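You operate a simulated robot arm through the tools that you are given. There is no shell and no other tool. Be economical: measure what you need, move in short steps, check, and stop when the job is done.

Carry out the task below with a simulated two-armed robot. There is one attempt and no reset: what you move stays moved.

JOB
Open the printer, brush the dust off its roller and shut the lid.
Fine: lift the roll out first and stand it beside the printer; the brush goes back. Set down upright: wide paper roll, grey brush. What is to be rubbed or washed off counts as gone when no trace of it is left.
Where things are to end (x, y in the base frame): wide paper roll within 50 mm of [630, -80].

Only the result counts: the job must be done as asked and must still hold three seconds after the hand-in. Knocking over, shifting, dropping, spilling or breaking anything else fails it. Lids that push on must go on centred and level and be pressed home; caps that screw on are set level and turned clockwise until they are tight.

ROBOT AND FRAMES
Two 6-joint arms with two-finger grippers on one trunk, on a base that drives. Base frame: it is fixed to the floor where the robot stands at the start and does not move with it; the origin is under the middle of the robot, x ahead of it, y to its left, z up; the surface under the hand at the start is at about z = 800. Readings come in mm, degrees, newtons and seconds.
The left shoulder is at the start at [70, 148, 1402], the right one opposite. With the tool pointing down near the work surface each hand reaches from about 360 to 640 mm from the robot's upright axis, wherever it stands, measured 20 degrees to its own side. Places, roughly: paper dust [500, -100, 800]; receipt printer lid [500, -100, 900]; spindle of the receipt printer [500, -200, 800]. Payload 2.45 kg a hand.
The tool frame of a hand sits at the grasp point between the pads (the TCP): z along the fingers, y along the line on which they close. The tips reach 30 mm beyond it. The gripper opens to 106 mm. The gripper's body begins 79 mm behind the TCP.
Orientation is told as [roll, pitch, yaw] about the base's x, y, z axes, in that order, counted from this pose: with the fingers straight down and closing along the base's y, the tool's x points along the base's -x, its y along +y and its z along -z.

CONTROLS
- The arms move only by the tool drive_tool. It takes "left_motion", "right_motion" or both (then of equal length, played together; a hand with none holds still); each is a list of rows, each an object of numbers (a shift or turn left out is 0, a gripper value left out holds the last): "jaw": the finger opening in mm, from 0 to 106; "dx", "dy", "dz": the shift along the tool's x, y, z in mm; "ax", "ay", "az": the turn, a rotation vector about the tool's x, y, z in degrees. In form: [{"jaw": .., "dx": .., "dy": .., "dz": .., "ax": .., "ay": .., "az": ..}, ...]. A call has 1 to 20 rows; each row shifts and turns the commanded pose from where the row before left it, along the tool's axes as they then stand. A row lasts 0.2 s, in which the tool goes at most 50 mm and 8.6 degrees; a call with a longer step from one row to the next is refused whole, and so is a gripper value outside its range. Where a pose cannot be reached the arm comes as near as it can. A force on the tool above 90 N (or 10 N above the force at the start of the call, whichever is more), or a blocked arm, ends the call early, and 0.2 s more pass. The fingers move at their own pace (about 72 mm/s each) and stop on an object; they squeeze with about 43 N. The grip force told is the motor's: it shows also when the fingers shut on nothing. Time passes only in rows, and 0.2 s behind the last, so rows that do not move let the fingers close. The reply holds the time, the measured pose of the TCP, the force on the tool along the base axes, the opening and the grip force, in the units named above and with some noise, with the torque about the TCP (base axes, N m) and any sound that the robot's microphone picked up.
- Cameras (640 x 400 px; columns grow to the right, rows downward): "scene" is now at [122.8, -11.8, 1606.4]; the picture's right is [-0.14, -0.99, 0.00], its down [-0.78, 0.11, -0.62] and it looks along [0.61, -0.08, -0.79] (base axes); focal length 283 px, centre (320, 200). "left" rides on the left gripper at [76, 2, -106] in its tool frame; the picture's right is [-0.02, 1.00, 0.00], its down [-0.78, -0.02, -0.62] and it looks along [-0.62, -0.01, 0.78] (tool axes); focal length 247 px, centre (320, 200). "right" rides on the right gripper at [76, -2, -106] in its tool frame; the picture's right is [0.02, 1.00, 0.00], its down [-0.78, 0.02, -0.62] and it looks along [-0.62, 0.01, 0.78] (tool axes); focal length 247 px, centre (320, 200). There is no depth. A picture from a camera that has moved, and an enlarged one, comes with that camera's place and axes in the base frame and with its lens.
- capture(camera): a new picture of that camera. No time passes.
- move_column(by): slides the trunk up (or, below 0, down) by that many mm; the arms and the scene camera ride with it, the base frame stays. It gives what a move gives, with no picture.
- steer(legs): drives the robot by 1 to 6 legs, each [ahead, left, turn to the left] in mm, mm and degrees, along the robot's own axes; the way and the turn of a leg run together, so that a leg with both is an arc; at most 1500 mm and 180 degrees a leg. The arms and the cameras ride along, it lands a little off, and it stops where it bumps. It gives what a move gives.
- turn_head(pan, tilt): turns the head with the scene camera to pan (to the left, within 86 degrees either way) and tilt (down, from -29 to 69), counted from straight ahead of the robot. It gives what a move gives.
- inspect(camera, box): a new picture of the part [left, top, right, bottom] of that camera's present view, enlarged. No time passes.
- job_done(): hands the job in; it is judged then, once.

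Go step by step. Nothing tells you exact positions but the pictures and the camera data: compare them with the known pose of the tool, close in by small moves and look again before you grip or let go. The budget is 120 turns and 108 pictures, counting those below and the enlarged ones. Unless the task says otherwise, let go and move clear before handing in, and close with one line.

The tools are called after ">>>" as a command line: name --argument value ..., lists and objects as JSON in quotes. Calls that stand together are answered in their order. drive_tool: Moves the arms, as the interface text tells. Its arguments: {"type":"object","properties":{"left_motion":{"type":"array","items":{"type":"object","properties":{"jaw":{"type":"number"},"dx":{"type":"number"},"dy":{"type":"number"},"dz":{"type":"number"},"ax":{"type":"number"},"ay":{"type":"number"},"az":{"type":"number"}}}},"right_motion":{"type":"array","items":{"type":"object","properties":{"jaw":{"type":"number"},"dx":{"type":"number"},"dy":{"type":"number"},"dz":{"type":"number"},"ax":{"type":"number"},"ay":{"type":"number"},"az":{"type":"number"}}}}},"required":[]} The other tools are called the same way: move_column (by) slides the trunk up or down; steer (legs) drives the base; turn_head (pan, tilt) turns the head that bears the scene camera; capture (camera) takes a picture; inspect (camera, box) takes an enlarged picture of a part of a camera's view; job_done () hands the job in.

At the start:

```text
clock: 0.0
left_tcp_pos: [587.2, 136.0, 1000.8]
left_ee_rot: [-0.1, 0.0, 0.1]
left_force: [-0.5, 0.0, -0.2]
left_moment: [0.0, 0.0, 0.0]
left_opening: 105.8
left_finger_force: 0.0
right_tcp_pos: [480.5, -366.7, 1188.4]
right_ee_rot: [-0.1, -0.1, 0.0]
right_force: [0.0, 0.3, -0.2]
right_moment: [0.01, 0.0, 0.03]
right_opening: 105.9
right_finger_force: 0.0
trunk travel left (down, up): [-875.0, 65.0]
robot x, y, heading: [2.2, -4.6, -0.0]
head pan, tilt: [-7.8, 52.0]
```

scene: 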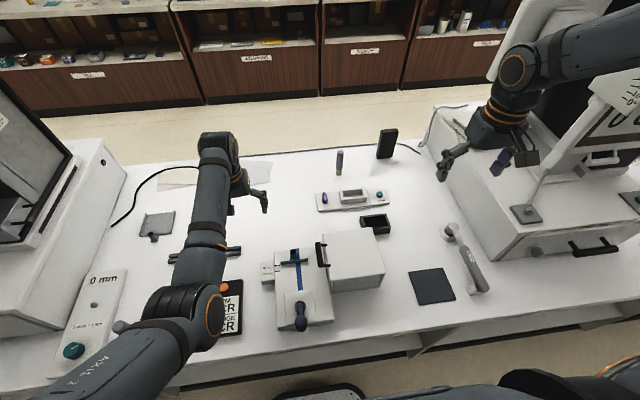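
right: 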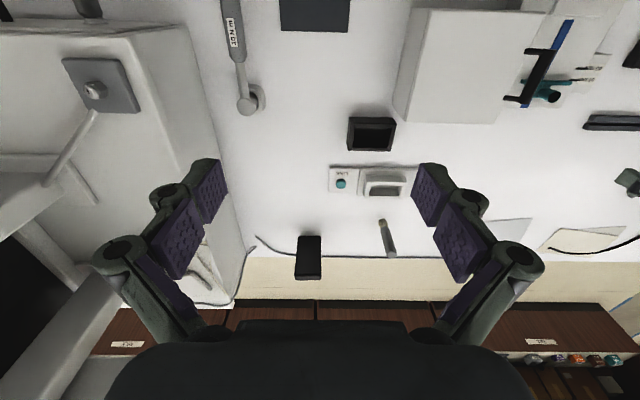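
left: 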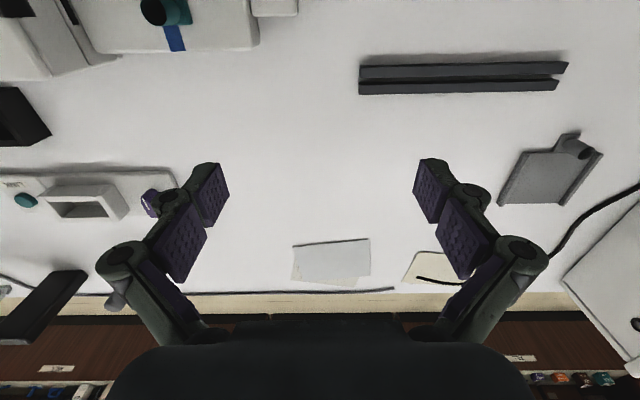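

I see a counter with a white boxy printer near the middle, a device with blue/teal parts next to it, and several other items. I'll enlarge the middle to identify them.

>>> inspect --camera "scene" --box '[240, 210, 400, 340]'

>>> inspect --camera "scene" --box '[300, 120, 500, 310]'

>>> inspect --camera "right" --box '[320, 0, 640, 200]'

```text
3.08 times, centred on (320, 275) of scene
camera zoom: at [122.8, -11.8, 1606.4], right [-0.14, -0.99, 0.0], down [-0.78, 0.11, -0.62], along [0.61, -0.08, -0.79], focal length 870 px, centre (320, -31)
```

zoom: 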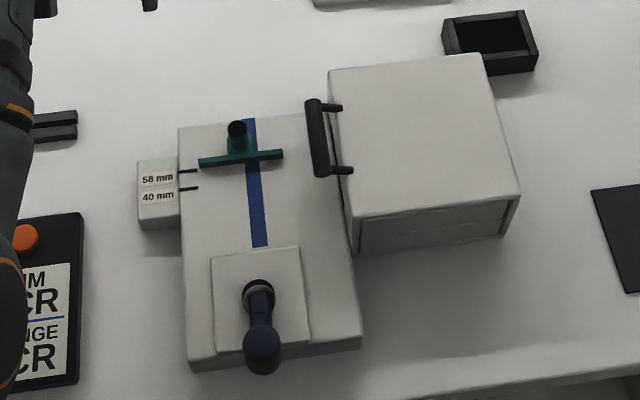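

```text
2.11 times, centred on (400, 215) of scene
camera zoom: at [122.8, -11.8, 1606.4], right [-0.14, -0.99, 0.0], down [-0.78, 0.11, -0.62], along [0.61, -0.08, -0.79], focal length 595 px, centre (152, 168)
```

zoom: 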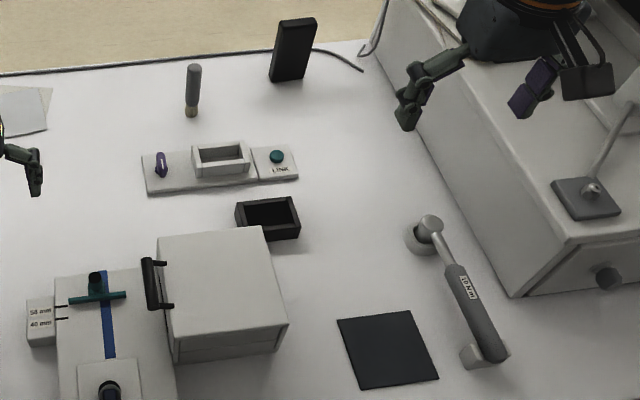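

```text
2.00 times, centred on (480, 100) of right
camera zoom: at [403.4, -368.7, 1293.9], right [-0.02, 1.0, 0.0], down [0.78, 0.02, 0.62], along [0.62, 0.01, -0.78], focal length 494 px, centre (0, 400)
```

zoom: 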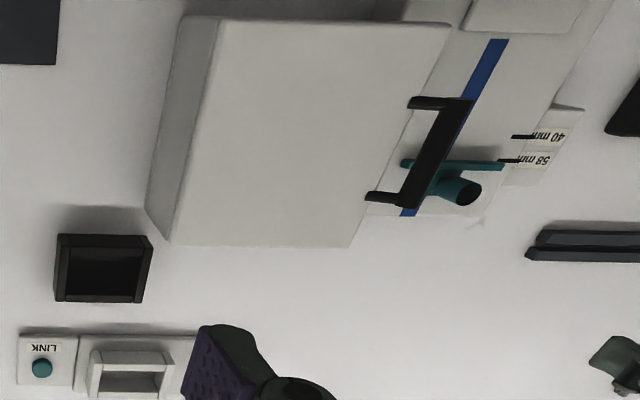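

The printer's lid spans about x 400–550, y −73 to −218, with its top near z 890. The handle bar is near [479, −52, 902], and the grey brush stands near [866, −188]. I'll bring the left hand back for a closer look at the handle.

>>> drive_tool --left_motion '[{"dx": 40, "dy": -12, "dz": -10}, {"dx": 40, "dy": -16, "dz": -10}, {"dx": 40, "dy": -16, "dz": -10}, {"dx": 40, "dy": -16, "dz": -10}, {"dx": 27, "dy": -16, "dz": -10}]'

>>> capture --camera "left"

>>> capture --camera "scene"

```text
clock: 0.8
left_tcp_pos: [547.9, 183.0, 1101.6]
left_ee_rot: [8.5, -11.3, 2.7]
left_force: [0.7, 0.5, -0.6]
left_moment: [-0.02, 0.0, 0.0]
left_opening: 105.9
left_finger_force: 0.2
left hand out of reach, approached as far as the arm can: row 3, 4
right_tcp_pos: [479.7, -363.8, 1187.3]
right_ee_rot: [0.0, 0.0, 0.0]
right_force: [0.5, 0.1, -0.1]
right_moment: [-0.01, 0.0, -0.01]
right_opening: 105.8
right_finger_force: 0.1
trunk travel left (down, up): [-875.0, 65.0]
robot x, y, heading: [0.6, -3.1, -0.0]
head pan, tilt: [-7.8, 52.0]
stopped in row 4 (left hand): the arm was blocked; the commanded pose is now the measured one
```

```text
101 pictures are left
camera left: at [452.7, 165.9, 1189.2], right [-0.05, 0.99, 0.15], down [0.65, -0.08, 0.75], along [0.75, 0.14, -0.64], focal length 247 px, centre (320, 200)
```

left: 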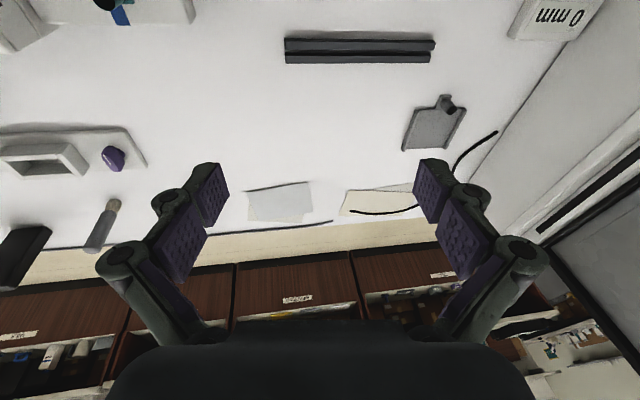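

```text
100 pictures are left
camera scene: at [123.5, -10.1, 1606.4], right [-0.14, -0.99, 0.0], down [-0.78, 0.11, -0.62], along [0.61, -0.08, -0.79], focal length 283 px, centre (320, 200)
```

scene: 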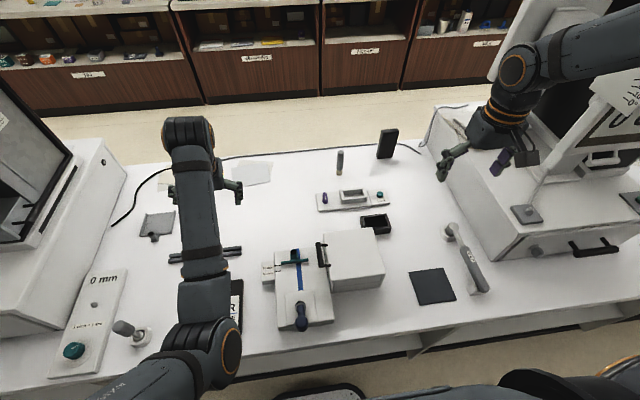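

The hand stopped at its inner reach limit at that height. I'll zoom in on the handle and the brush from the cameras where they are.

>>> inspect --camera "scene" --box '[255, 220, 395, 308]'

>>> inspect --camera "right" --box '[470, 10, 620, 110]'

>>> inspect --camera "left" --box '[40, 180, 160, 260]'

```text
4.55 times, centred on (325, 264) of scene
camera zoom: at [123.5, -10.1, 1606.4], right [-0.14, -0.99, 0.0], down [-0.78, 0.11, -0.62], along [0.61, -0.08, -0.79], focal length 1286 px, centre (297, -91)
```

zoom: 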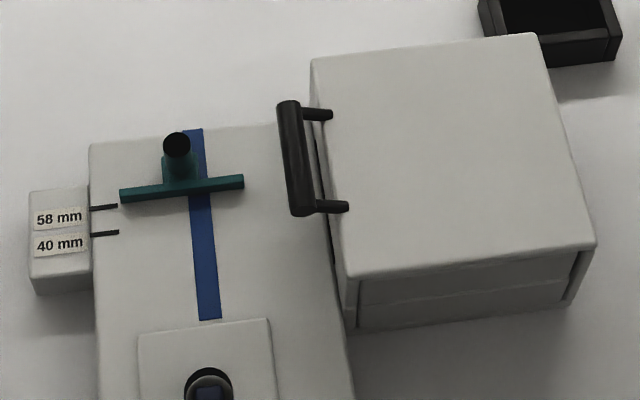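

```text
4.00 times, centred on (545, 60) of right
camera zoom: at [404.1, -367.1, 1294.1], right [-0.02, 1.0, 0.0], down [0.78, 0.02, 0.62], along [0.62, 0.01, -0.78], focal length 988 px, centre (-580, 760)
```

zoom: 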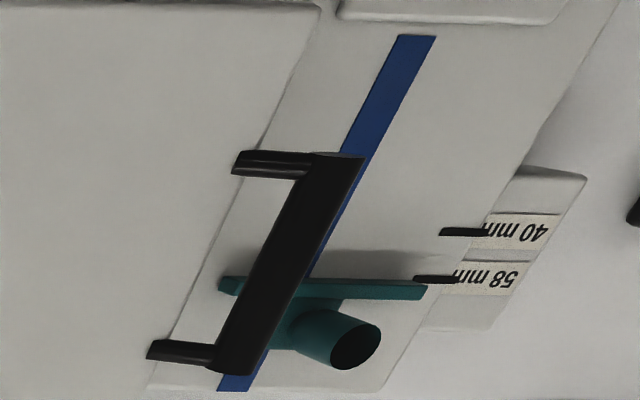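

```text
5.00 times, centred on (100, 220) of left
camera zoom: at [452.7, 165.9, 1189.2], right [-0.05, 0.99, 0.15], down [0.65, -0.08, 0.75], along [0.75, 0.14, -0.64], focal length 1235 px, centre (1420, 100)
```

zoom: 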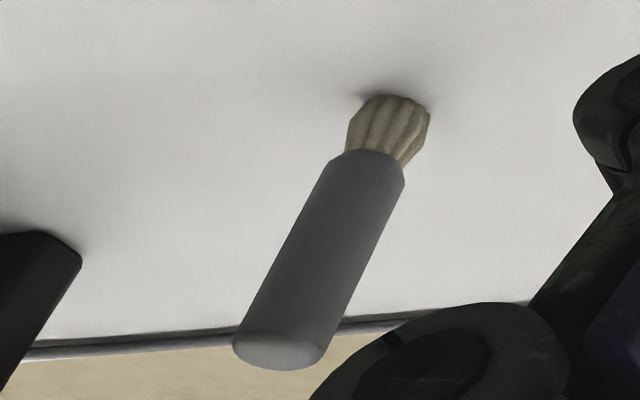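

The brush stands on its bristles. The handle bar, about 15 mm thick, overhangs the lid's left edge on two stubs. I'll turn the left hand so its fingers point toward −y, slightly down, then cage the bar and lift.

>>> drive_tool --left_motion '[{"ax": 4.2, "ay": 5.6, "az": 1.3}, {"ax": 4.3, "ay": 5.7, "az": 1.4}, {"ax": 8.5}, {"ax": 8.5}, {"ax": 8.5}, {"ax": 8.5}, {"ax": 8.5}, {"ax": 8.5}, {"ax": 8.5}, {"ax": 8.5}, {}]'

>>> capture --camera "left"

```text
clock: 3.2
left_tcp_pos: [569.5, 174.6, 1068.9]
left_ee_rot: [-68.3, 0.4, 0.7]
left_force: [-0.7, 0.5, -0.1]
left_moment: [-0.04, -0.01, 0.0]
left_opening: 105.9
left_finger_force: 0.1
left hand out of reach, approached as far as the arm can: row 1, 2
right_tcp_pos: [480.3, -365.8, 1187.5]
right_ee_rot: [0.0, 0.0, 0.0]
right_force: [0.3, -0.2, 0.0]
right_moment: [-0.03, -0.01, -0.01]
right_opening: 106.1
right_finger_force: 0.1
trunk travel left (down, up): [-875.0, 65.0]
robot x, y, heading: [-1.9, -1.1, -0.0]
head pan, tilt: [-7.8, 52.0]
```

```text
96 pictures are left
camera left: at [491.4, 273.2, 1106.3], right [0.01, 0.37, -0.93], down [0.78, 0.58, 0.24], along [0.63, -0.73, -0.28], focal length 247 px, centre (320, 200)
```

left: 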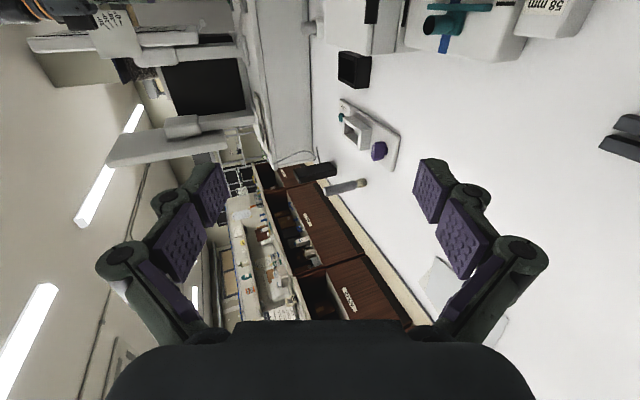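

The orientation is good. I'll move closer to the handle with the fingers part-open.

>>> drive_tool --left_motion '[{"jaw": 56, "dx": 20, "dy": 13, "dz": 34}, {"dx": 20, "dy": 13, "dz": 34}, {"dx": 20, "dy": 13, "dz": 34}, {"dx": 20, "dy": 13, "dz": 34}, {"dx": 20, "dy": 13, "dz": 34}, {}]'

>>> capture --camera "left"

>>> capture --camera "scene"

```text
clock: 4.6
left_tcp_pos: [468.0, 39.4, 945.3]
left_ee_rot: [-68.2, 0.4, 0.6]
left_force: [0.2, -0.9, -0.1]
left_moment: [-0.06, 0.02, -0.02]
left_opening: 56.1
left_finger_force: 0.0
right_tcp_pos: [479.7, -364.3, 1188.0]
right_ee_rot: [0.1, 0.1, -0.1]
right_force: [-1.1, -0.2, -0.8]
right_moment: [-0.01, 0.03, -0.01]
right_opening: 106.2
right_finger_force: 0.0
trunk travel left (down, up): [-875.0, 65.0]
robot x, y, heading: [-2.4, 0.6, -0.0]
head pan, tilt: [-7.8, 52.0]
```

```text
95 pictures are left
camera left: at [391.7, 138.4, 982.9], right [0.01, 0.37, -0.93], down [0.78, 0.58, 0.24], along [0.63, -0.73, -0.28], focal length 247 px, centre (320, 200)
```

left: 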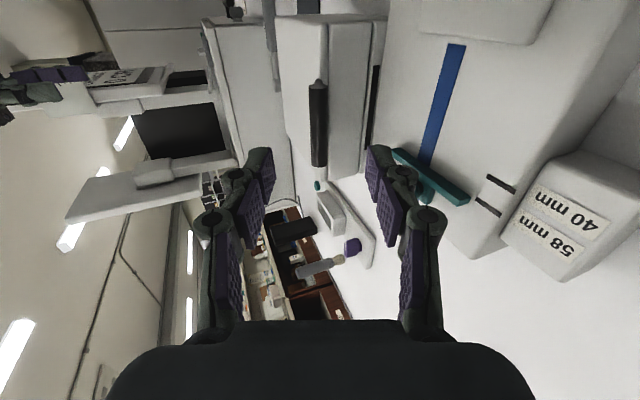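

```text
94 pictures are left
camera scene: at [123.0, -11.1, 1606.4], right [-0.14, -0.99, 0.0], down [-0.78, 0.11, -0.62], along [0.61, -0.08, -0.79], focal length 283 px, centre (320, 200)
```

scene: 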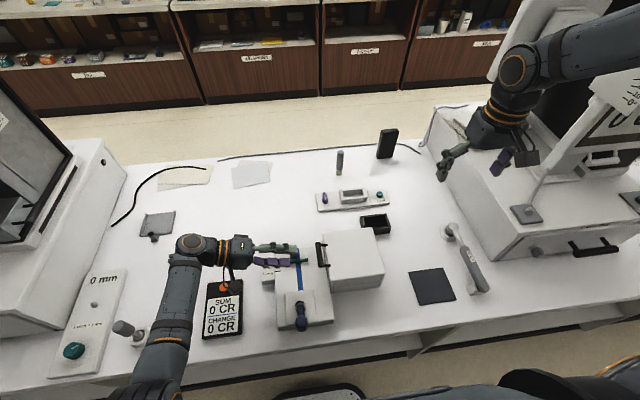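

>>> inspect --camera "left" --box '[240, 20, 420, 200]'

>>> inspect --camera "scene" --box '[240, 215, 400, 315]'

```text
2.22 times, centred on (330, 110) of left
camera zoom: at [391.7, 138.4, 982.9], right [0.01, 0.37, -0.93], down [0.78, 0.58, 0.24], along [0.63, -0.73, -0.28], focal length 549 px, centre (298, 400)
```

zoom: 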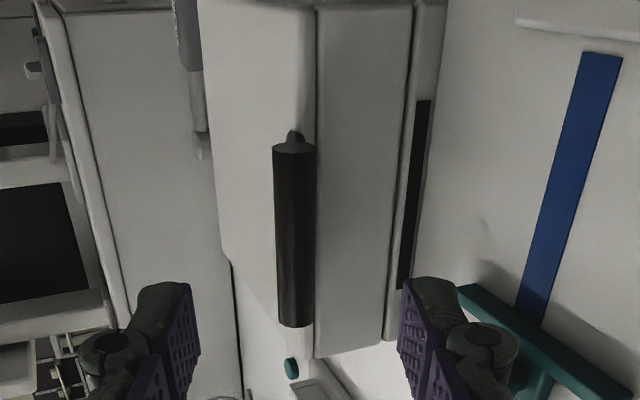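

```text
4.00 times, centred on (320, 265) of scene
camera zoom: at [123.0, -11.1, 1606.4], right [-0.14, -0.99, 0.0], down [-0.78, 0.11, -0.62], along [0.61, -0.08, -0.79], focal length 1131 px, centre (320, -60)
```

zoom: 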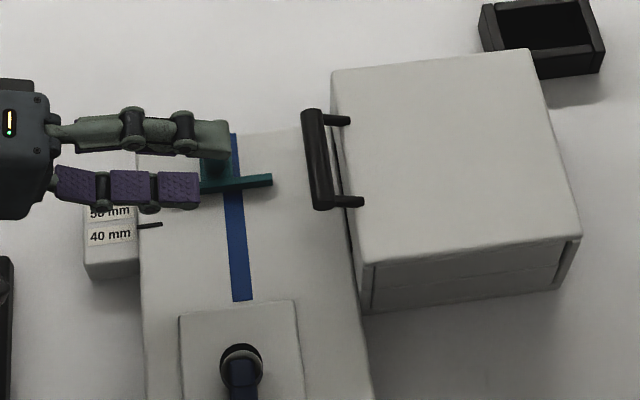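

>>> drive_tool --left_motion '[{"dx": -12, "dy": 3.6, "dz": 10}, {"dz": 20}, {"dz": 24}, {"dz": 24}, {}]'

>>> inspect --camera "left" --box '[220, 50, 420, 250]'

>>> inspect --camera "scene" --box '[240, 215, 400, 315]'

```text
clock: 5.8
left_tcp_pos: [479.9, -31.7, 914.0]
left_ee_rot: [-68.2, 0.4, 0.6]
left_force: [-0.6, 0.4, 0.6]
left_moment: [0.01, 0.01, -0.01]
left_opening: 55.8
left_finger_force: 0.1
right_tcp_pos: [479.0, -364.8, 1188.2]
right_ee_rot: [0.0, 0.0, 0.0]
right_force: [0.2, -0.4, -0.9]
right_moment: [-0.02, -0.01, -0.02]
right_opening: 105.9
right_finger_force: 0.0
trunk travel left (down, up): [-875.0, 65.0]
robot x, y, heading: [-0.1, 1.0, -0.0]
head pan, tilt: [-7.8, 52.0]
```

```text
2.00 times, centred on (320, 150) of left
camera zoom: at [402.8, 68.0, 951.9], right [0.01, 0.37, -0.93], down [0.78, 0.58, 0.24], along [0.63, -0.73, -0.28], focal length 494 px, centre (320, 300)
```

zoom: 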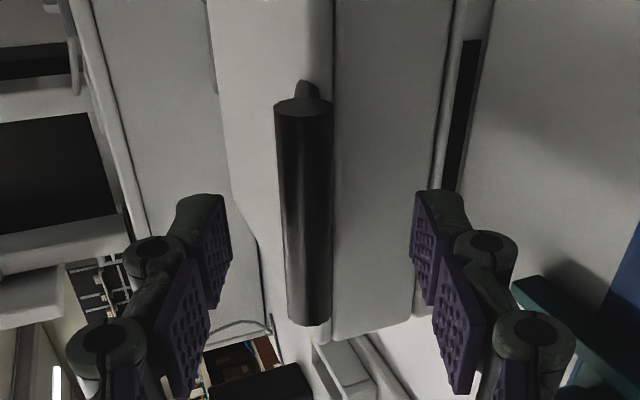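

```text
4.00 times, centred on (320, 265) of scene
camera zoom: at [122.8, -11.4, 1606.4], right [-0.14, -0.99, 0.0], down [-0.78, 0.11, -0.62], along [0.61, -0.08, -0.79], focal length 1131 px, centre (320, -60)
```

zoom: 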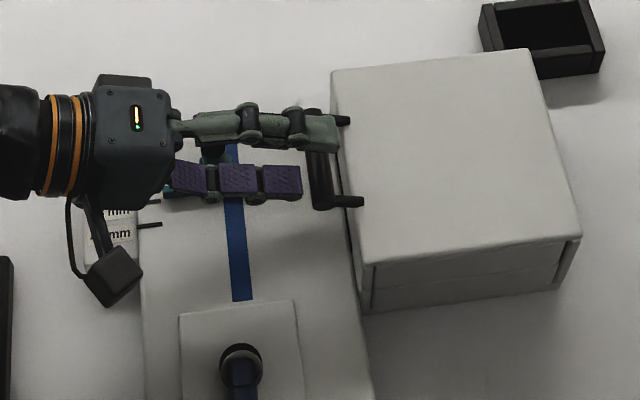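

The fingers straddle the bar. I'll close them to a loose cage and lift the first 20° or so along the hinge arc.

>>> drive_tool --left_motion '[{"jaw": 24}, {"jaw": 24}, {"dy": -6.6, "dz": -1, "ax": -2}, {"dy": -6.6, "dz": -1, "ax": -2}, {"dy": -6.6, "dz": -1, "ax": -2}, {"dy": -6.6, "dz": -1, "ax": -2}, {"dy": -6.6, "dz": -1, "ax": -2}, {"dy": -6.6, "dz": -1, "ax": -2}, {"dy": -6.6, "dz": -1, "ax": -2}, {"dy": -6.6, "dz": -1, "ax": -2}, {}]'

>>> capture --camera "left"

>>> inspect --camera "scene" --box '[240, 215, 400, 315]'

```text
clock: 8.4
left_tcp_pos: [486.0, -24.7, 952.4]
left_ee_rot: [-49.5, 0.2, 1.3]
left_force: [1.2, 0.8, 0.2]
left_moment: [0.0, 0.03, 0.02]
left_opening: 24.3
left_finger_force: 0.1
right_tcp_pos: [482.0, -365.7, 1187.2]
right_ee_rot: [0.0, 0.0, 0.0]
right_force: [-0.8, 0.5, 0.1]
right_moment: [0.0, -0.02, 0.0]
right_opening: 106.1
right_finger_force: 0.0
trunk travel left (down, up): [-875.0, 65.0]
robot x, y, heading: [0.7, 0.3, 0.1]
head pan, tilt: [-7.8, 52.0]
stopped in row 11 (left hand): the arm was blocked; the commanded pose is now the measured one
```

```text
89 pictures are left
camera left: at [408.8, 56.1, 1021.5], right [0.0, 0.65, -0.76], down [0.77, 0.48, 0.41], along [0.63, -0.59, -0.5], focal length 247 px, centre (320, 200)
```

left: 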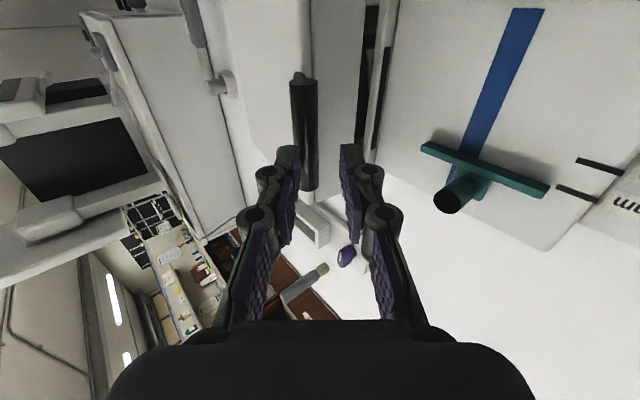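

```text
4.00 times, centred on (320, 265) of scene
camera zoom: at [122.7, -11.8, 1606.4], right [-0.14, -0.99, 0.0], down [-0.78, 0.11, -0.62], along [0.61, -0.08, -0.79], focal length 1131 px, centre (320, -60)
```

zoom: 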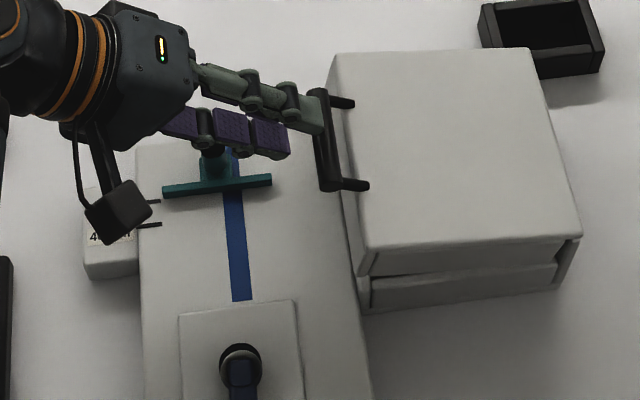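

The lid hinges up, but the arm hit its inner reach limit at this height. I'll lower the hand to see whether the lid follows, then back the base up for more room.

>>> drive_tool --left_motion '[{"dy": 7, "dz": 6.5}, {"dy": 7, "dz": 6.5}, {"dy": 7, "dz": 6.5}, {}]'

>>> inspect --camera "scene" --box '[240, 215, 400, 315]'

```text
clock: 9.4
left_tcp_pos: [485.8, -28.8, 927.3]
left_ee_rot: [-49.7, 0.0, 1.2]
left_force: [-0.5, -0.8, -0.5]
left_moment: [-0.01, 0.02, -0.02]
left_opening: 23.8
left_finger_force: 0.0
right_tcp_pos: [479.5, -365.7, 1188.9]
right_ee_rot: [0.0, 0.0, 0.0]
right_force: [0.0, -0.5, 0.9]
right_moment: [-0.01, -0.01, -0.01]
right_opening: 106.0
right_finger_force: 0.1
trunk travel left (down, up): [-875.0, 65.0]
robot x, y, heading: [0.7, 0.4, 0.0]
head pan, tilt: [-7.8, 52.0]
```

```text
4.00 times, centred on (320, 265) of scene
camera zoom: at [122.6, -11.7, 1606.4], right [-0.14, -0.99, 0.0], down [-0.78, 0.11, -0.62], along [0.61, -0.08, -0.79], focal length 1131 px, centre (320, -60)
```

zoom: 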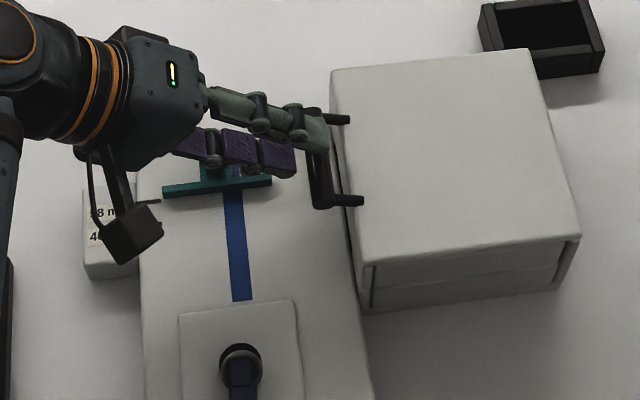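

>>> drive_tool --left_motion '[{"jaw": 56}, {"jaw": 56, "dz": -20}, {"dz": -30}, {"dz": -30}, {}]'

>>> move_column --by 60

>>> steer --legs '[[-80, 0, 0]]'

>>> capture --camera "scene"

```text
clock: 10.6
left_tcp_pos: [485.8, 34.0, 978.2]
left_ee_rot: [-49.7, 0.2, 1.1]
left_force: [-0.1, 0.0, -0.2]
left_moment: [0.04, -0.01, 0.0]
left_opening: 56.0
left_finger_force: 0.0
right_tcp_pos: [480.5, -365.9, 1188.4]
right_ee_rot: [0.0, 0.1, 0.0]
right_force: [-0.7, 0.6, 0.4]
right_moment: [0.0, 0.02, -0.02]
right_opening: 105.9
right_finger_force: 0.0
trunk travel left (down, up): [-875.0, 65.0]
robot x, y, heading: [-3.5, 2.3, 0.0]
head pan, tilt: [-7.8, 52.0]
```

```text
clock: 11.6
left_tcp_pos: [486.0, 34.1, 1038.5]
left_ee_rot: [-49.6, 0.2, 1.2]
left_force: [0.2, 0.0, -0.4]
left_moment: [0.0, 0.0, -0.03]
left_opening: 55.7
left_finger_force: 0.1
right_tcp_pos: [480.6, -364.9, 1248.3]
right_ee_rot: [0.0, 0.1, 0.0]
right_force: [-0.4, 0.3, 1.2]
right_moment: [-0.04, 0.01, 0.01]
right_opening: 106.0
right_finger_force: 0.0
trunk travel left (down, up): [-935.0, 5.0]
robot x, y, heading: [0.9, 2.9, 0.0]
head pan, tilt: [-7.8, 52.0]
```

```text
clock: 12.7
left_tcp_pos: [412.8, 33.6, 1036.0]
left_ee_rot: [-49.7, 0.5, 1.3]
left_force: [0.7, 0.9, -0.1]
left_moment: [-0.02, 0.06, -0.09]
left_opening: 55.8
left_finger_force: 0.0
right_tcp_pos: [408.2, -367.4, 1244.2]
right_ee_rot: [0.0, 0.4, 0.0]
right_force: [1.1, 0.6, 0.1]
right_moment: [-0.03, 0.09, 0.0]
right_opening: 105.7
right_finger_force: 0.1
trunk travel left (down, up): [-935.0, 5.0]
robot x, y, heading: [-80.3, -0.3, -0.1]
head pan, tilt: [-7.8, 52.0]
```

```text
86 pictures are left
camera scene: at [54.0, -12.1, 1665.4], right [-0.14, -0.99, 0.0], down [-0.78, 0.11, -0.61], along [0.6, -0.08, -0.79], focal length 283 px, centre (320, 200)
```

scene: 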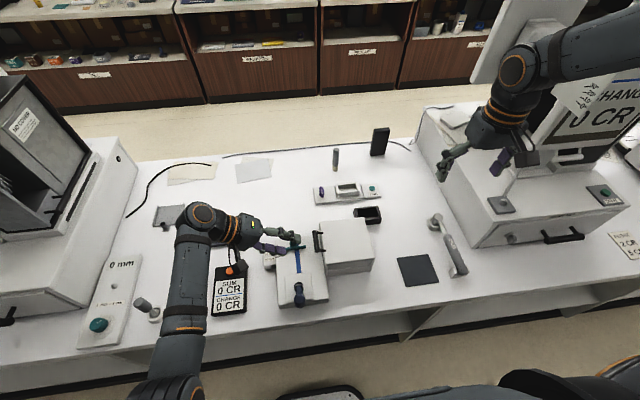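

>>> drive_tool --left_motion '[{"ax": 6.3, "dx": -22}, {"ax": 6.3, "dx": -22}, {"ax": 6.3, "dx": -23}, {"dy": 31, "dz": 22}, {"dy": 31, "dz": 22}, {"dy": 30, "dz": 23}, {}]'

>>> inspect --camera "left" --box '[220, 50, 420, 250]'

```text
clock: 14.3
left_tcp_pos: [447.9, 8.5, 957.0]
left_ee_rot: [-68.6, 0.0, 1.2]
left_force: [0.6, 0.4, -0.2]
left_moment: [0.03, 0.02, 0.02]
left_opening: 55.9
left_finger_force: 0.1
left hand out of reach, approached as far as the arm can: row 5, 6
right_tcp_pos: [398.3, -365.9, 1248.9]
right_ee_rot: [0.0, -0.1, 0.0]
right_force: [0.4, 0.2, -0.5]
right_moment: [0.01, 0.0, 0.0]
right_opening: 106.0
right_finger_force: 0.0
trunk travel left (down, up): [-935.0, 5.0]
robot x, y, heading: [-80.3, 2.8, -0.1]
head pan, tilt: [-7.8, 52.0]
```

```text
2.00 times, centred on (320, 150) of left
camera zoom: at [369.6, 106.6, 994.3], right [0.01, 0.37, -0.93], down [0.77, 0.59, 0.24], along [0.64, -0.72, -0.27], focal length 494 px, centre (320, 300)
```

zoom: 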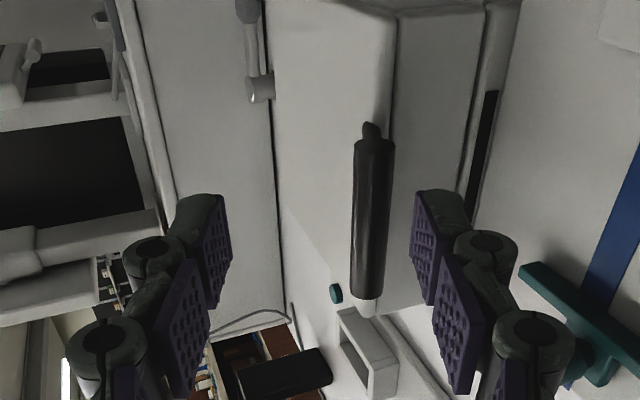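

That is now past the outer limit. I'll settle on trunk height 0 and the base about 60 mm back.

>>> drive_tool --left_motion '[{"dz": -20, "dy": -20}, {"dz": -20, "dy": -20}, {"dz": -10, "dy": -20}, {}]'

>>> move_column --by -60

>>> steer --legs '[[20, 0, 0]]'

```text
clock: 15.3
left_tcp_pos: [485.7, 35.7, 1003.8]
left_ee_rot: [-68.7, 0.3, 1.2]
left_force: [-0.2, -0.6, -0.2]
left_moment: [-0.05, 0.0, 0.0]
left_opening: 56.0
left_finger_force: 0.0
left hand out of reach, approached as far as the arm can: row 1, 2, 3
right_tcp_pos: [399.8, -366.4, 1247.4]
right_ee_rot: [0.0, 0.0, 0.1]
right_force: [-0.7, 0.9, 0.3]
right_moment: [-0.02, 0.01, 0.01]
right_opening: 105.9
right_finger_force: 0.0
trunk travel left (down, up): [-935.0, 5.0]
robot x, y, heading: [-84.2, -1.9, 0.1]
head pan, tilt: [-7.8, 52.0]
```

```text
clock: 16.3
left_tcp_pos: [485.7, 37.7, 942.8]
left_ee_rot: [-68.7, 0.3, 1.0]
left_force: [0.1, 0.4, -0.4]
left_moment: [0.0, -0.01, 0.0]
left_opening: 55.9
left_finger_force: 0.1
right_tcp_pos: [399.0, -366.1, 1188.1]
right_ee_rot: [0.0, -0.1, 0.0]
right_force: [-0.2, 0.4, -0.2]
right_moment: [-0.01, -0.02, 0.02]
right_opening: 106.0
right_finger_force: 0.0
trunk travel left (down, up): [-875.0, 65.0]
robot x, y, heading: [-81.5, -2.2, -0.2]
head pan, tilt: [-7.8, 52.0]
```

```text
clock: 17.1
left_tcp_pos: [500.2, 35.9, 947.0]
left_ee_rot: [-68.7, -0.1, 1.2]
left_force: [-1.0, -0.2, 0.4]
left_moment: [0.02, -0.02, 0.05]
left_opening: 56.2
left_finger_force: 0.1
right_tcp_pos: [414.6, -366.3, 1189.9]
right_ee_rot: [0.0, -0.2, 0.1]
right_force: [-1.3, 0.8, 1.2]
right_moment: [0.02, -0.05, 0.01]
right_opening: 106.0
right_finger_force: 0.1
trunk travel left (down, up): [-875.0, 65.0]
robot x, y, heading: [-63.3, 0.6, 0.2]
head pan, tilt: [-7.8, 52.0]
```

>>> drive_tool --left_motion '[{"dx": 22, "dy": 5, "dz": 15}, {"dz": 20}, {"dz": 20}, {"dz": 20}, {}]'

>>> inspect --camera "left" --box '[220, 50, 420, 250]'

```text
clock: 18.3
left_tcp_pos: [479.9, -28.0, 914.6]
left_ee_rot: [-68.7, 0.2, 1.0]
left_force: [0.6, -0.6, 0.4]
left_moment: [0.02, 0.0, 0.02]
left_opening: 56.0
left_finger_force: 0.0
left hand out of reach, approached as far as the arm can: row 1, 3, 4
right_tcp_pos: [418.6, -365.3, 1187.3]
right_ee_rot: [0.0, 0.0, 0.0]
right_force: [-0.5, -0.2, 0.5]
right_moment: [0.01, -0.01, -0.01]
right_opening: 106.1
right_finger_force: 0.0
trunk travel left (down, up): [-875.0, 65.0]
robot x, y, heading: [-57.4, 0.0, -0.2]
head pan, tilt: [-7.8, 52.0]
```

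```text
2.00 times, centred on (320, 150) of left
camera zoom: at [401.3, 70.0, 950.8], right [0.01, 0.36, -0.93], down [0.77, 0.59, 0.24], along [0.63, -0.72, -0.27], focal length 494 px, centre (320, 300)
```

zoom: 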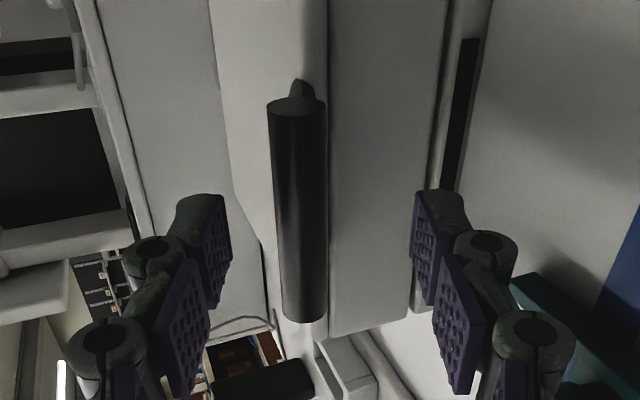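

I'm at the bar again and within reach. I'll close the cage and lift along the arc.

>>> drive_tool --left_motion '[{"jaw": 25}, {"jaw": 25}, {"dy": -6.6, "dz": -0.4, "ax": -2}, {"dy": -6.6, "dz": -0.4, "ax": -2}, {"dy": -6.6, "dz": -0.4, "ax": -2}, {"dy": -6.6, "dz": -0.4, "ax": -2}, {"dy": -6.6, "dz": -0.4, "ax": -2}, {"dy": -6.6, "dz": -0.4, "ax": -2}, {"dy": -6.6, "dz": -0.4, "ax": -2}, {"dy": -6.6, "dz": -0.4, "ax": -2}, {}]'

>>> inspect --camera "left" --box '[220, 50, 420, 250]'

>>> inspect --camera "scene" --box '[250, 180, 410, 280]'

```text
clock: 20.7
left_tcp_pos: [480.7, -50.4, 961.5]
left_ee_rot: [-52.7, 0.2, 1.1]
left_force: [-0.1, 0.6, -0.7]
left_moment: [0.02, 0.01, -0.04]
left_opening: 25.8
left_finger_force: 0.6
right_tcp_pos: [420.2, -365.2, 1186.5]
right_ee_rot: [0.0, 0.0, 0.1]
right_force: [0.4, 0.4, 0.0]
right_moment: [0.02, -0.02, -0.01]
right_opening: 106.2
right_finger_force: 0.0
trunk travel left (down, up): [-875.0, 65.0]
robot x, y, heading: [-57.7, -0.1, -0.2]
head pan, tilt: [-7.8, 52.0]
```

```text
2.00 times, centred on (320, 150) of left
camera zoom: at [402.8, 33.6, 1024.4], right [0.01, 0.61, -0.8], down [0.78, 0.5, 0.39], along [0.63, -0.62, -0.47], focal length 494 px, centre (320, 300)
```

zoom: 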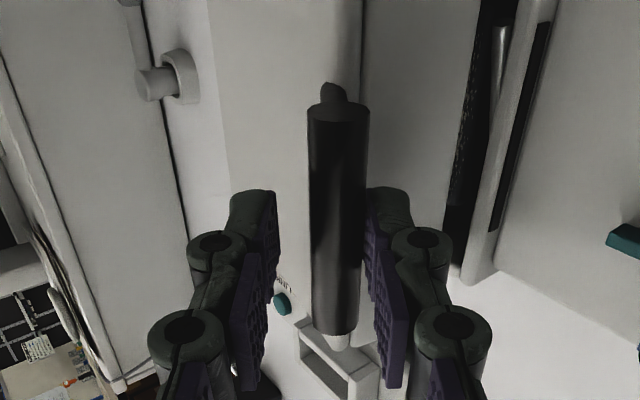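

```text
4.00 times, centred on (330, 230) of scene
camera zoom: at [62.6, -11.6, 1606.4], right [-0.14, -0.99, 0.0], down [-0.78, 0.11, -0.62], along [0.61, -0.08, -0.79], focal length 1131 px, centre (280, 80)
```

zoom: 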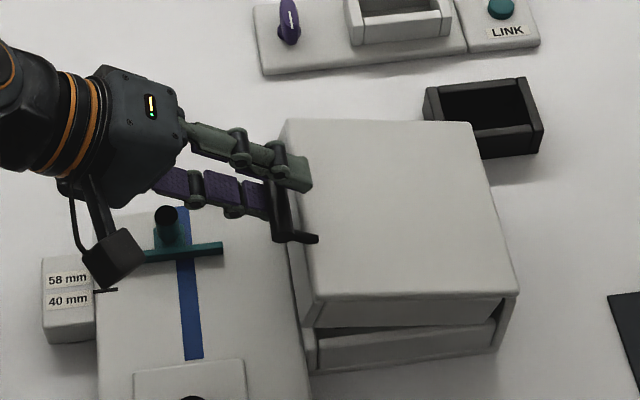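

>>> drive_tool --left_motion '[{"dy": -10, "dz": -1.4, "ax": -3}, {"dy": -10, "dz": -1.4, "ax": -3}, {"dy": -10, "dz": -1.4, "ax": -3}, {"dy": -10, "dz": -1.4, "ax": -3}, {"dy": -10, "dz": -1.4, "ax": -3}, {"dy": -10, "dz": -1.4, "ax": -3}, {}]'

>>> inspect --camera "left" --box '[220, 50, 420, 250]'

>>> inspect --camera "scene" --box '[250, 180, 410, 280]'

```text
clock: 22.1
left_tcp_pos: [501.9, 2.5, 974.2]
left_ee_rot: [-27.5, -0.2, 5.0]
left_force: [-1.0, 0.1, 0.1]
left_moment: [-0.01, 0.01, -0.01]
left_opening: 25.1
left_finger_force: 0.0
right_tcp_pos: [418.7, -365.2, 1186.3]
right_ee_rot: [0.0, 0.1, -0.1]
right_force: [0.3, -0.7, 0.2]
right_moment: [-0.02, 0.04, 0.0]
right_opening: 105.9
right_finger_force: 0.1
trunk travel left (down, up): [-875.0, 65.0]
robot x, y, heading: [-61.6, 1.6, 0.0]
head pan, tilt: [-7.8, 52.0]
stopped in row 7 (left hand): the arm was blocked; the commanded pose is now the measured one
```

```text
2.00 times, centred on (320, 150) of left
camera zoom: at [421.4, 47.3, 1067.5], right [-0.05, 0.89, -0.46], down [0.75, 0.34, 0.56], along [0.65, -0.32, -0.69], focal length 494 px, centre (320, 300)
```

zoom: 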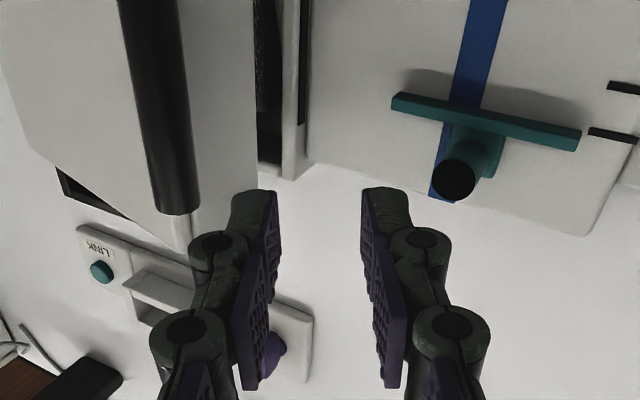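

```text
4.00 times, centred on (330, 230) of scene
camera zoom: at [62.8, -11.6, 1606.4], right [-0.14, -0.99, 0.0], down [-0.78, 0.11, -0.62], along [0.61, -0.08, -0.79], focal length 1131 px, centre (280, 80)
```

zoom: 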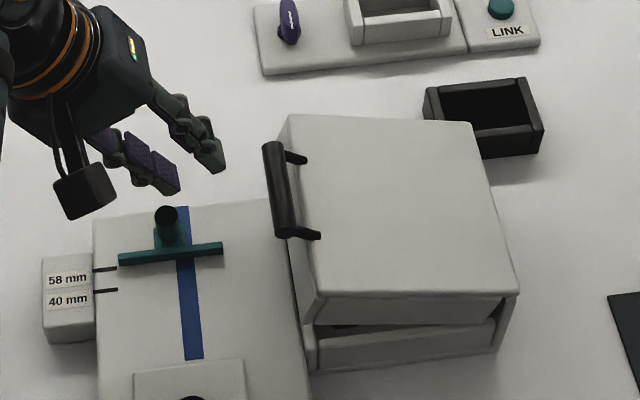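

The lid stays where I left it, about 18° open, so its hinge holds by friction. The left hand hit the inner limit again, so I'll back the base a further 50 mm and continue.

>>> steer --legs '[[-50, 0, 0]]'

>>> drive_tool --left_motion '[{"jaw": 40, "az": 5, "ax": 3}, {"dx": -14, "ax": 6}, {"dx": -14, "ax": 6}, {}]'

>>> capture --camera "left"

>>> inspect --camera "scene" --box '[250, 160, 410, 260]'

```text
clock: 23.1
left_tcp_pos: [459.1, 2.0, 969.5]
left_ee_rot: [-27.5, 0.3, 5.0]
left_force: [0.5, 0.1, -0.2]
left_moment: [-0.03, 0.07, -0.04]
left_opening: 25.2
left_finger_force: 0.0
right_tcp_pos: [377.4, -366.5, 1184.0]
right_ee_rot: [0.0, 0.4, 0.0]
right_force: [0.3, 1.0, -0.4]
right_moment: [0.03, 0.1, -0.01]
right_opening: 106.1
right_finger_force: 0.0
trunk travel left (down, up): [-875.0, 65.0]
robot x, y, heading: [-107.0, -1.0, 0.2]
head pan, tilt: [-7.8, 52.0]
```

```text
clock: 24.1
left_tcp_pos: [477.1, 4.4, 977.3]
left_ee_rot: [-42.5, -2.8, 0.7]
left_force: [-0.6, 0.2, 0.6]
left_moment: [0.0, 0.0, 0.04]
left_opening: 40.0
left_finger_force: 0.0
right_tcp_pos: [367.4, -365.1, 1188.3]
right_ee_rot: [0.1, -0.1, -0.1]
right_force: [0.6, 0.0, 0.2]
right_moment: [-0.03, -0.06, 0.0]
right_opening: 106.0
right_finger_force: 0.0
trunk travel left (down, up): [-875.0, 65.0]
robot x, y, heading: [-105.5, 4.0, -0.1]
head pan, tilt: [-7.8, 52.0]
```

```text
79 pictures are left
camera left: at [397.3, 75.5, 1050.2], right [0.04, 0.74, -0.67], down [0.76, 0.42, 0.51], along [0.65, -0.53, -0.54], focal length 247 px, centre (320, 200)
```

left: 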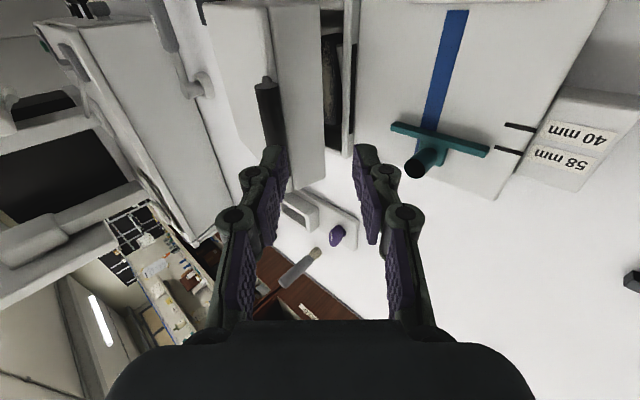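

```text
4.00 times, centred on (330, 210) of scene
camera zoom: at [10.4, -12.1, 1606.6], right [-0.14, -0.99, 0.0], down [-0.78, 0.11, -0.62], along [0.61, -0.08, -0.79], focal length 1131 px, centre (280, 160)
```

zoom: 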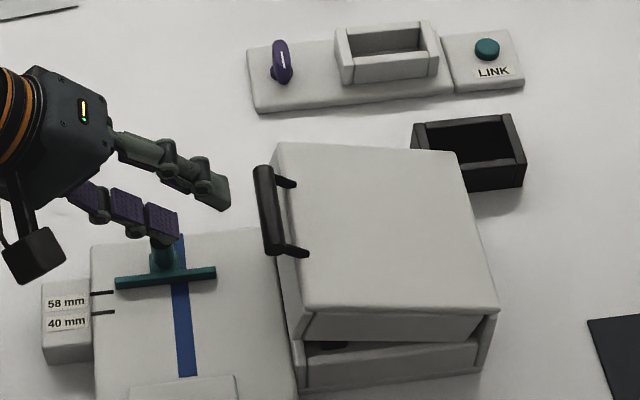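

>>> drive_tool --left_motion '[{"ay": 2.8, "dx": -3}, {"dy": -17}, {"dy": -16.5}, {"dz": 22}, {"dz": 21.5}, {}]'

>>> inspect --camera "left" --box '[220, 50, 420, 250]'

```text
clock: 25.4
left_tcp_pos: [479.8, -50.8, 967.8]
left_ee_rot: [-42.3, -0.6, -1.2]
left_force: [1.1, 0.6, 1.0]
left_moment: [-0.02, 0.0, -0.01]
left_opening: 39.9
left_finger_force: 0.0
right_tcp_pos: [368.9, -366.4, 1186.8]
right_ee_rot: [0.0, 0.0, 0.1]
right_force: [0.2, 0.1, -0.4]
right_moment: [-0.02, -0.03, -0.03]
right_opening: 105.9
right_finger_force: 0.0
trunk travel left (down, up): [-875.0, 65.0]
robot x, y, heading: [-109.0, 0.2, -0.3]
head pan, tilt: [-7.8, 52.0]
```

```text
2.00 times, centred on (320, 150) of left
camera zoom: at [404.5, 24.3, 1043.5], right [0.04, 0.74, -0.67], down [0.79, 0.39, 0.48], along [0.62, -0.55, -0.56], focal length 494 px, centre (320, 300)
```

zoom: 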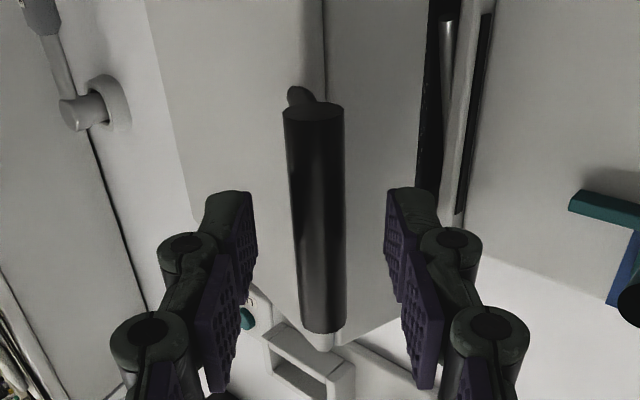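

The bar is centred. I'll close the cage and raise the lid along the computed arc, first by about 28°.

>>> drive_tool --left_motion '[{"jaw": 24}, {"jaw": 24}, {"dy": -10.7, "dz": -3.3, "ax": -2}, {"dy": -10.7, "dz": -3.3, "ax": -2}, {"dy": -10.7, "dz": -3.3, "ax": -2}, {"dy": -10.7, "dz": -3.3, "ax": -2}, {"dy": -11, "dz": -2.2, "ax": -2}, {"dy": -11, "dz": -2.2, "ax": -2}, {"dy": -11, "dz": -2.2, "ax": -2}, {"dy": -11, "dz": -2.2, "ax": -2}, {}]'

>>> inspect --camera "left" --box '[220, 50, 420, 250]'

>>> inspect --camera "scene" --box '[250, 160, 410, 260]'

```text
clock: 28.1
left_tcp_pos: [498.9, -74.1, 1024.0]
left_ee_rot: [-24.8, -0.7, 0.5]
left_force: [0.7, -0.2, 0.1]
left_moment: [0.02, -0.01, -0.01]
left_opening: 24.0
left_finger_force: 0.0
left hand out of reach, approached as far as the arm can: row 10
right_tcp_pos: [370.2, -366.5, 1187.9]
right_ee_rot: [0.1, 0.0, -0.1]
right_force: [-0.1, -0.4, 0.2]
right_moment: [0.01, -0.01, -0.01]
right_opening: 105.9
right_finger_force: 0.1
trunk travel left (down, up): [-875.0, 65.0]
robot x, y, heading: [-110.1, 2.1, 0.1]
head pan, tilt: [-7.8, 52.0]
stopped in row 11 (left hand): the arm was blocked; the commanded pose is now the measured one
```

```text
2.00 times, centred on (320, 150) of left
camera zoom: at [421.4, -28.7, 1118.4], right [0.02, 0.91, -0.42], down [0.77, 0.25, 0.58], along [0.63, -0.34, -0.7], focal length 494 px, centre (320, 300)
```

zoom: 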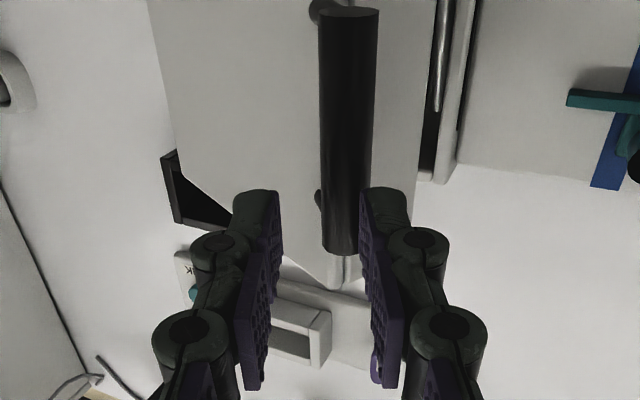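

```text
4.00 times, centred on (330, 210) of scene
camera zoom: at [13.0, -11.8, 1606.4], right [-0.14, -0.99, 0.0], down [-0.78, 0.11, -0.62], along [0.61, -0.08, -0.79], focal length 1131 px, centre (280, 160)
```

zoom: 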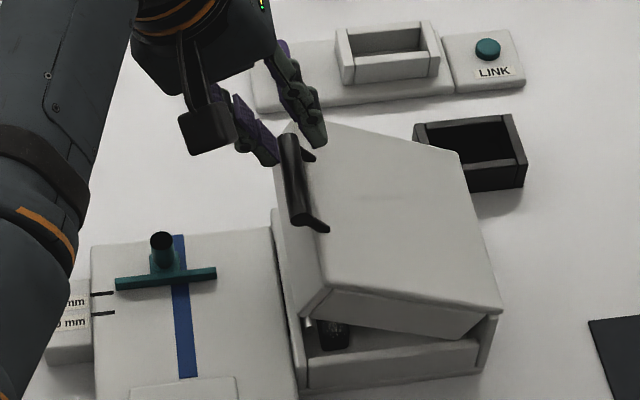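

The lid is about 35° open and holding, but the left arm is cramped reaching across. I'll clear it away and use the right hand, closed and pointing down, to push the bar toward −y.

>>> drive_tool --left_motion '[{"jaw": 40}, {"dz": -30}, {"dz": -30}, {"dy": 34, "dz": -16}, {"dy": 34, "dz": -16}, {"dy": 34, "dz": -16}, {"dy": 34, "dz": -16}, {"dy": 34, "dz": 16}, {"dy": 20, "dz": 30}, {}]'

>>> drive_tool --right_motion '[{"jaw": 0, "dx": -22, "dy": 42}, {"dx": -22, "dy": 42}, {"dx": -22, "dy": 42}, {"dx": -22, "dy": 42}, {"dx": -22, "dy": 42}, {"dy": 42}, {"dy": 42}, {"dy": 42}, {}]'

>>> capture --camera "right"

>>> capture --camera "scene"

```text
clock: 30.2
left_tcp_pos: [497.3, 128.0, 1016.1]
left_ee_rot: [-25.1, -0.6, 0.2]
left_force: [-0.2, -0.2, -0.3]
left_moment: [-0.03, 0.03, 0.02]
left_opening: 39.5
left_finger_force: 0.0
right_tcp_pos: [370.6, -365.7, 1188.5]
right_ee_rot: [0.0, 0.1, 0.0]
right_force: [0.3, 0.4, -0.5]
right_moment: [-0.03, -0.02, 0.0]
right_opening: 105.8
right_finger_force: 0.0
trunk travel left (down, up): [-875.0, 65.0]
robot x, y, heading: [-110.3, -0.7, -0.2]
head pan, tilt: [-7.8, 52.0]
```

```text
clock: 32.2
left_tcp_pos: [497.4, 127.2, 1014.6]
left_ee_rot: [-25.2, -0.6, 0.4]
left_force: [-0.2, 0.2, 0.2]
left_moment: [0.01, -0.02, -0.01]
left_opening: 39.9
left_finger_force: 0.1
right_tcp_pos: [291.4, -292.2, 1188.9]
right_ee_rot: [0.2, -0.1, 0.0]
right_force: [0.9, -0.2, 0.1]
right_moment: [0.01, 0.02, 0.01]
right_opening: 0.0
right_finger_force: 28.5
right hand out of reach, approached as far as the arm can: row 1, 2, 3, 4, 5, 6, 7, 8
trunk travel left (down, up): [-875.0, 65.0]
robot x, y, heading: [-112.0, -0.4, 0.1]
head pan, tilt: [-7.8, 52.0]
```

```text
74 pictures are left
camera right: at [215.4, -294.4, 1295.0], right [-0.02, 1.0, 0.0], down [0.78, 0.01, 0.62], along [0.62, 0.01, -0.78], focal length 247 px, centre (320, 200)
```

right: 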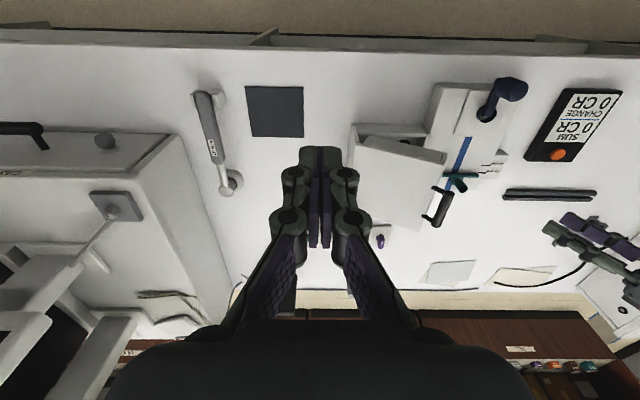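

```text
73 pictures are left
camera scene: at [13.1, -12.0, 1606.4], right [-0.14, -0.99, 0.0], down [-0.78, 0.11, -0.62], along [0.61, -0.08, -0.79], focal length 283 px, centre (320, 200)
```

scene: 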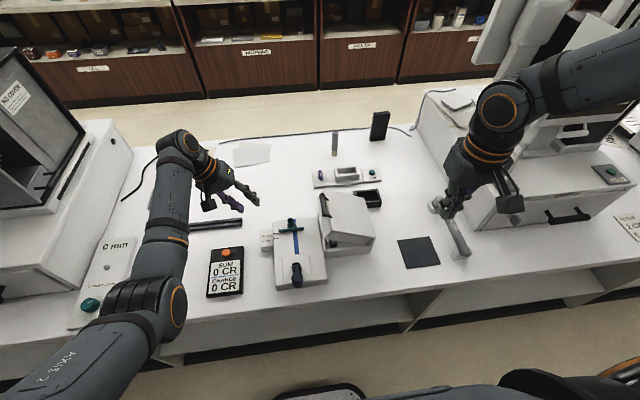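

The right hand got stuck on its inner limit. I'll bring its command back to an easy pose farther out, then go around to the handle side.

>>> drive_tool --right_motion '[{"dx": -20, "dy": -45}, {"dx": -20, "dy": -45}, {"dx": -20, "dy": -45}, {"dy": -45}, {"dy": -40}, {}, {}, {}]'

```text
clock: 34.0
left_tcp_pos: [496.9, 125.5, 1016.4]
left_ee_rot: [-25.1, -0.6, 0.2]
left_force: [-0.3, 0.5, -0.1]
left_moment: [0.01, 0.06, 0.0]
left_opening: 39.9
left_finger_force: 0.2
right_tcp_pos: [348.6, -515.9, 1186.7]
right_ee_rot: [0.1, 0.0, 0.0]
right_force: [-1.0, 0.6, -0.4]
right_moment: [-0.03, -0.04, -0.04]
right_opening: 0.1
right_finger_force: 28.7
trunk travel left (down, up): [-875.0, 65.0]
robot x, y, heading: [-110.5, 0.3, -0.2]
head pan, tilt: [-7.8, 52.0]
```

>>> drive_tool --right_motion '[{"dx": -40, "dy": 25}, {"dx": -40, "dy": 25}, {"dx": -40, "dy": 25}, {"dx": -40, "dy": 35}, {"dx": -10, "dy": 40, "dz": 10}, {"dy": 42, "dz": 10}, {"dy": 42, "dz": 10}, {"dy": 42, "dz": 10}, {"dy": 42, "dz": 10}, {"dy": 42, "dz": 10}, {"dy": 42}, {"dy": 42}, {"dy": 40}, {}]'

>>> capture --camera "scene"

```text
refused: row 4 steps farther than a row can; nothing moved
```

```text
72 pictures are left
camera scene: at [12.5, -13.2, 1606.4], right [-0.14, -0.99, 0.0], down [-0.78, 0.11, -0.62], along [0.61, -0.08, -0.79], focal length 283 px, centre (320, 200)
```

scene: 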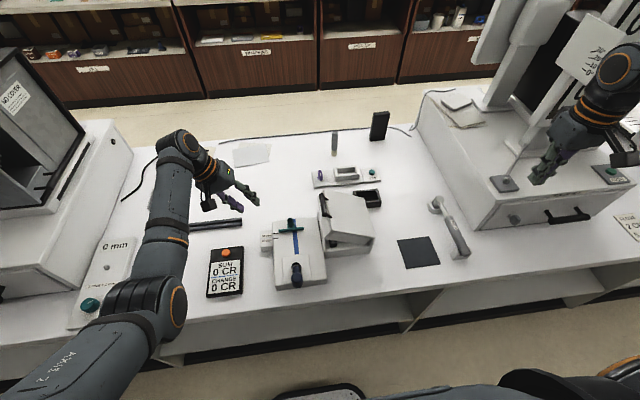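

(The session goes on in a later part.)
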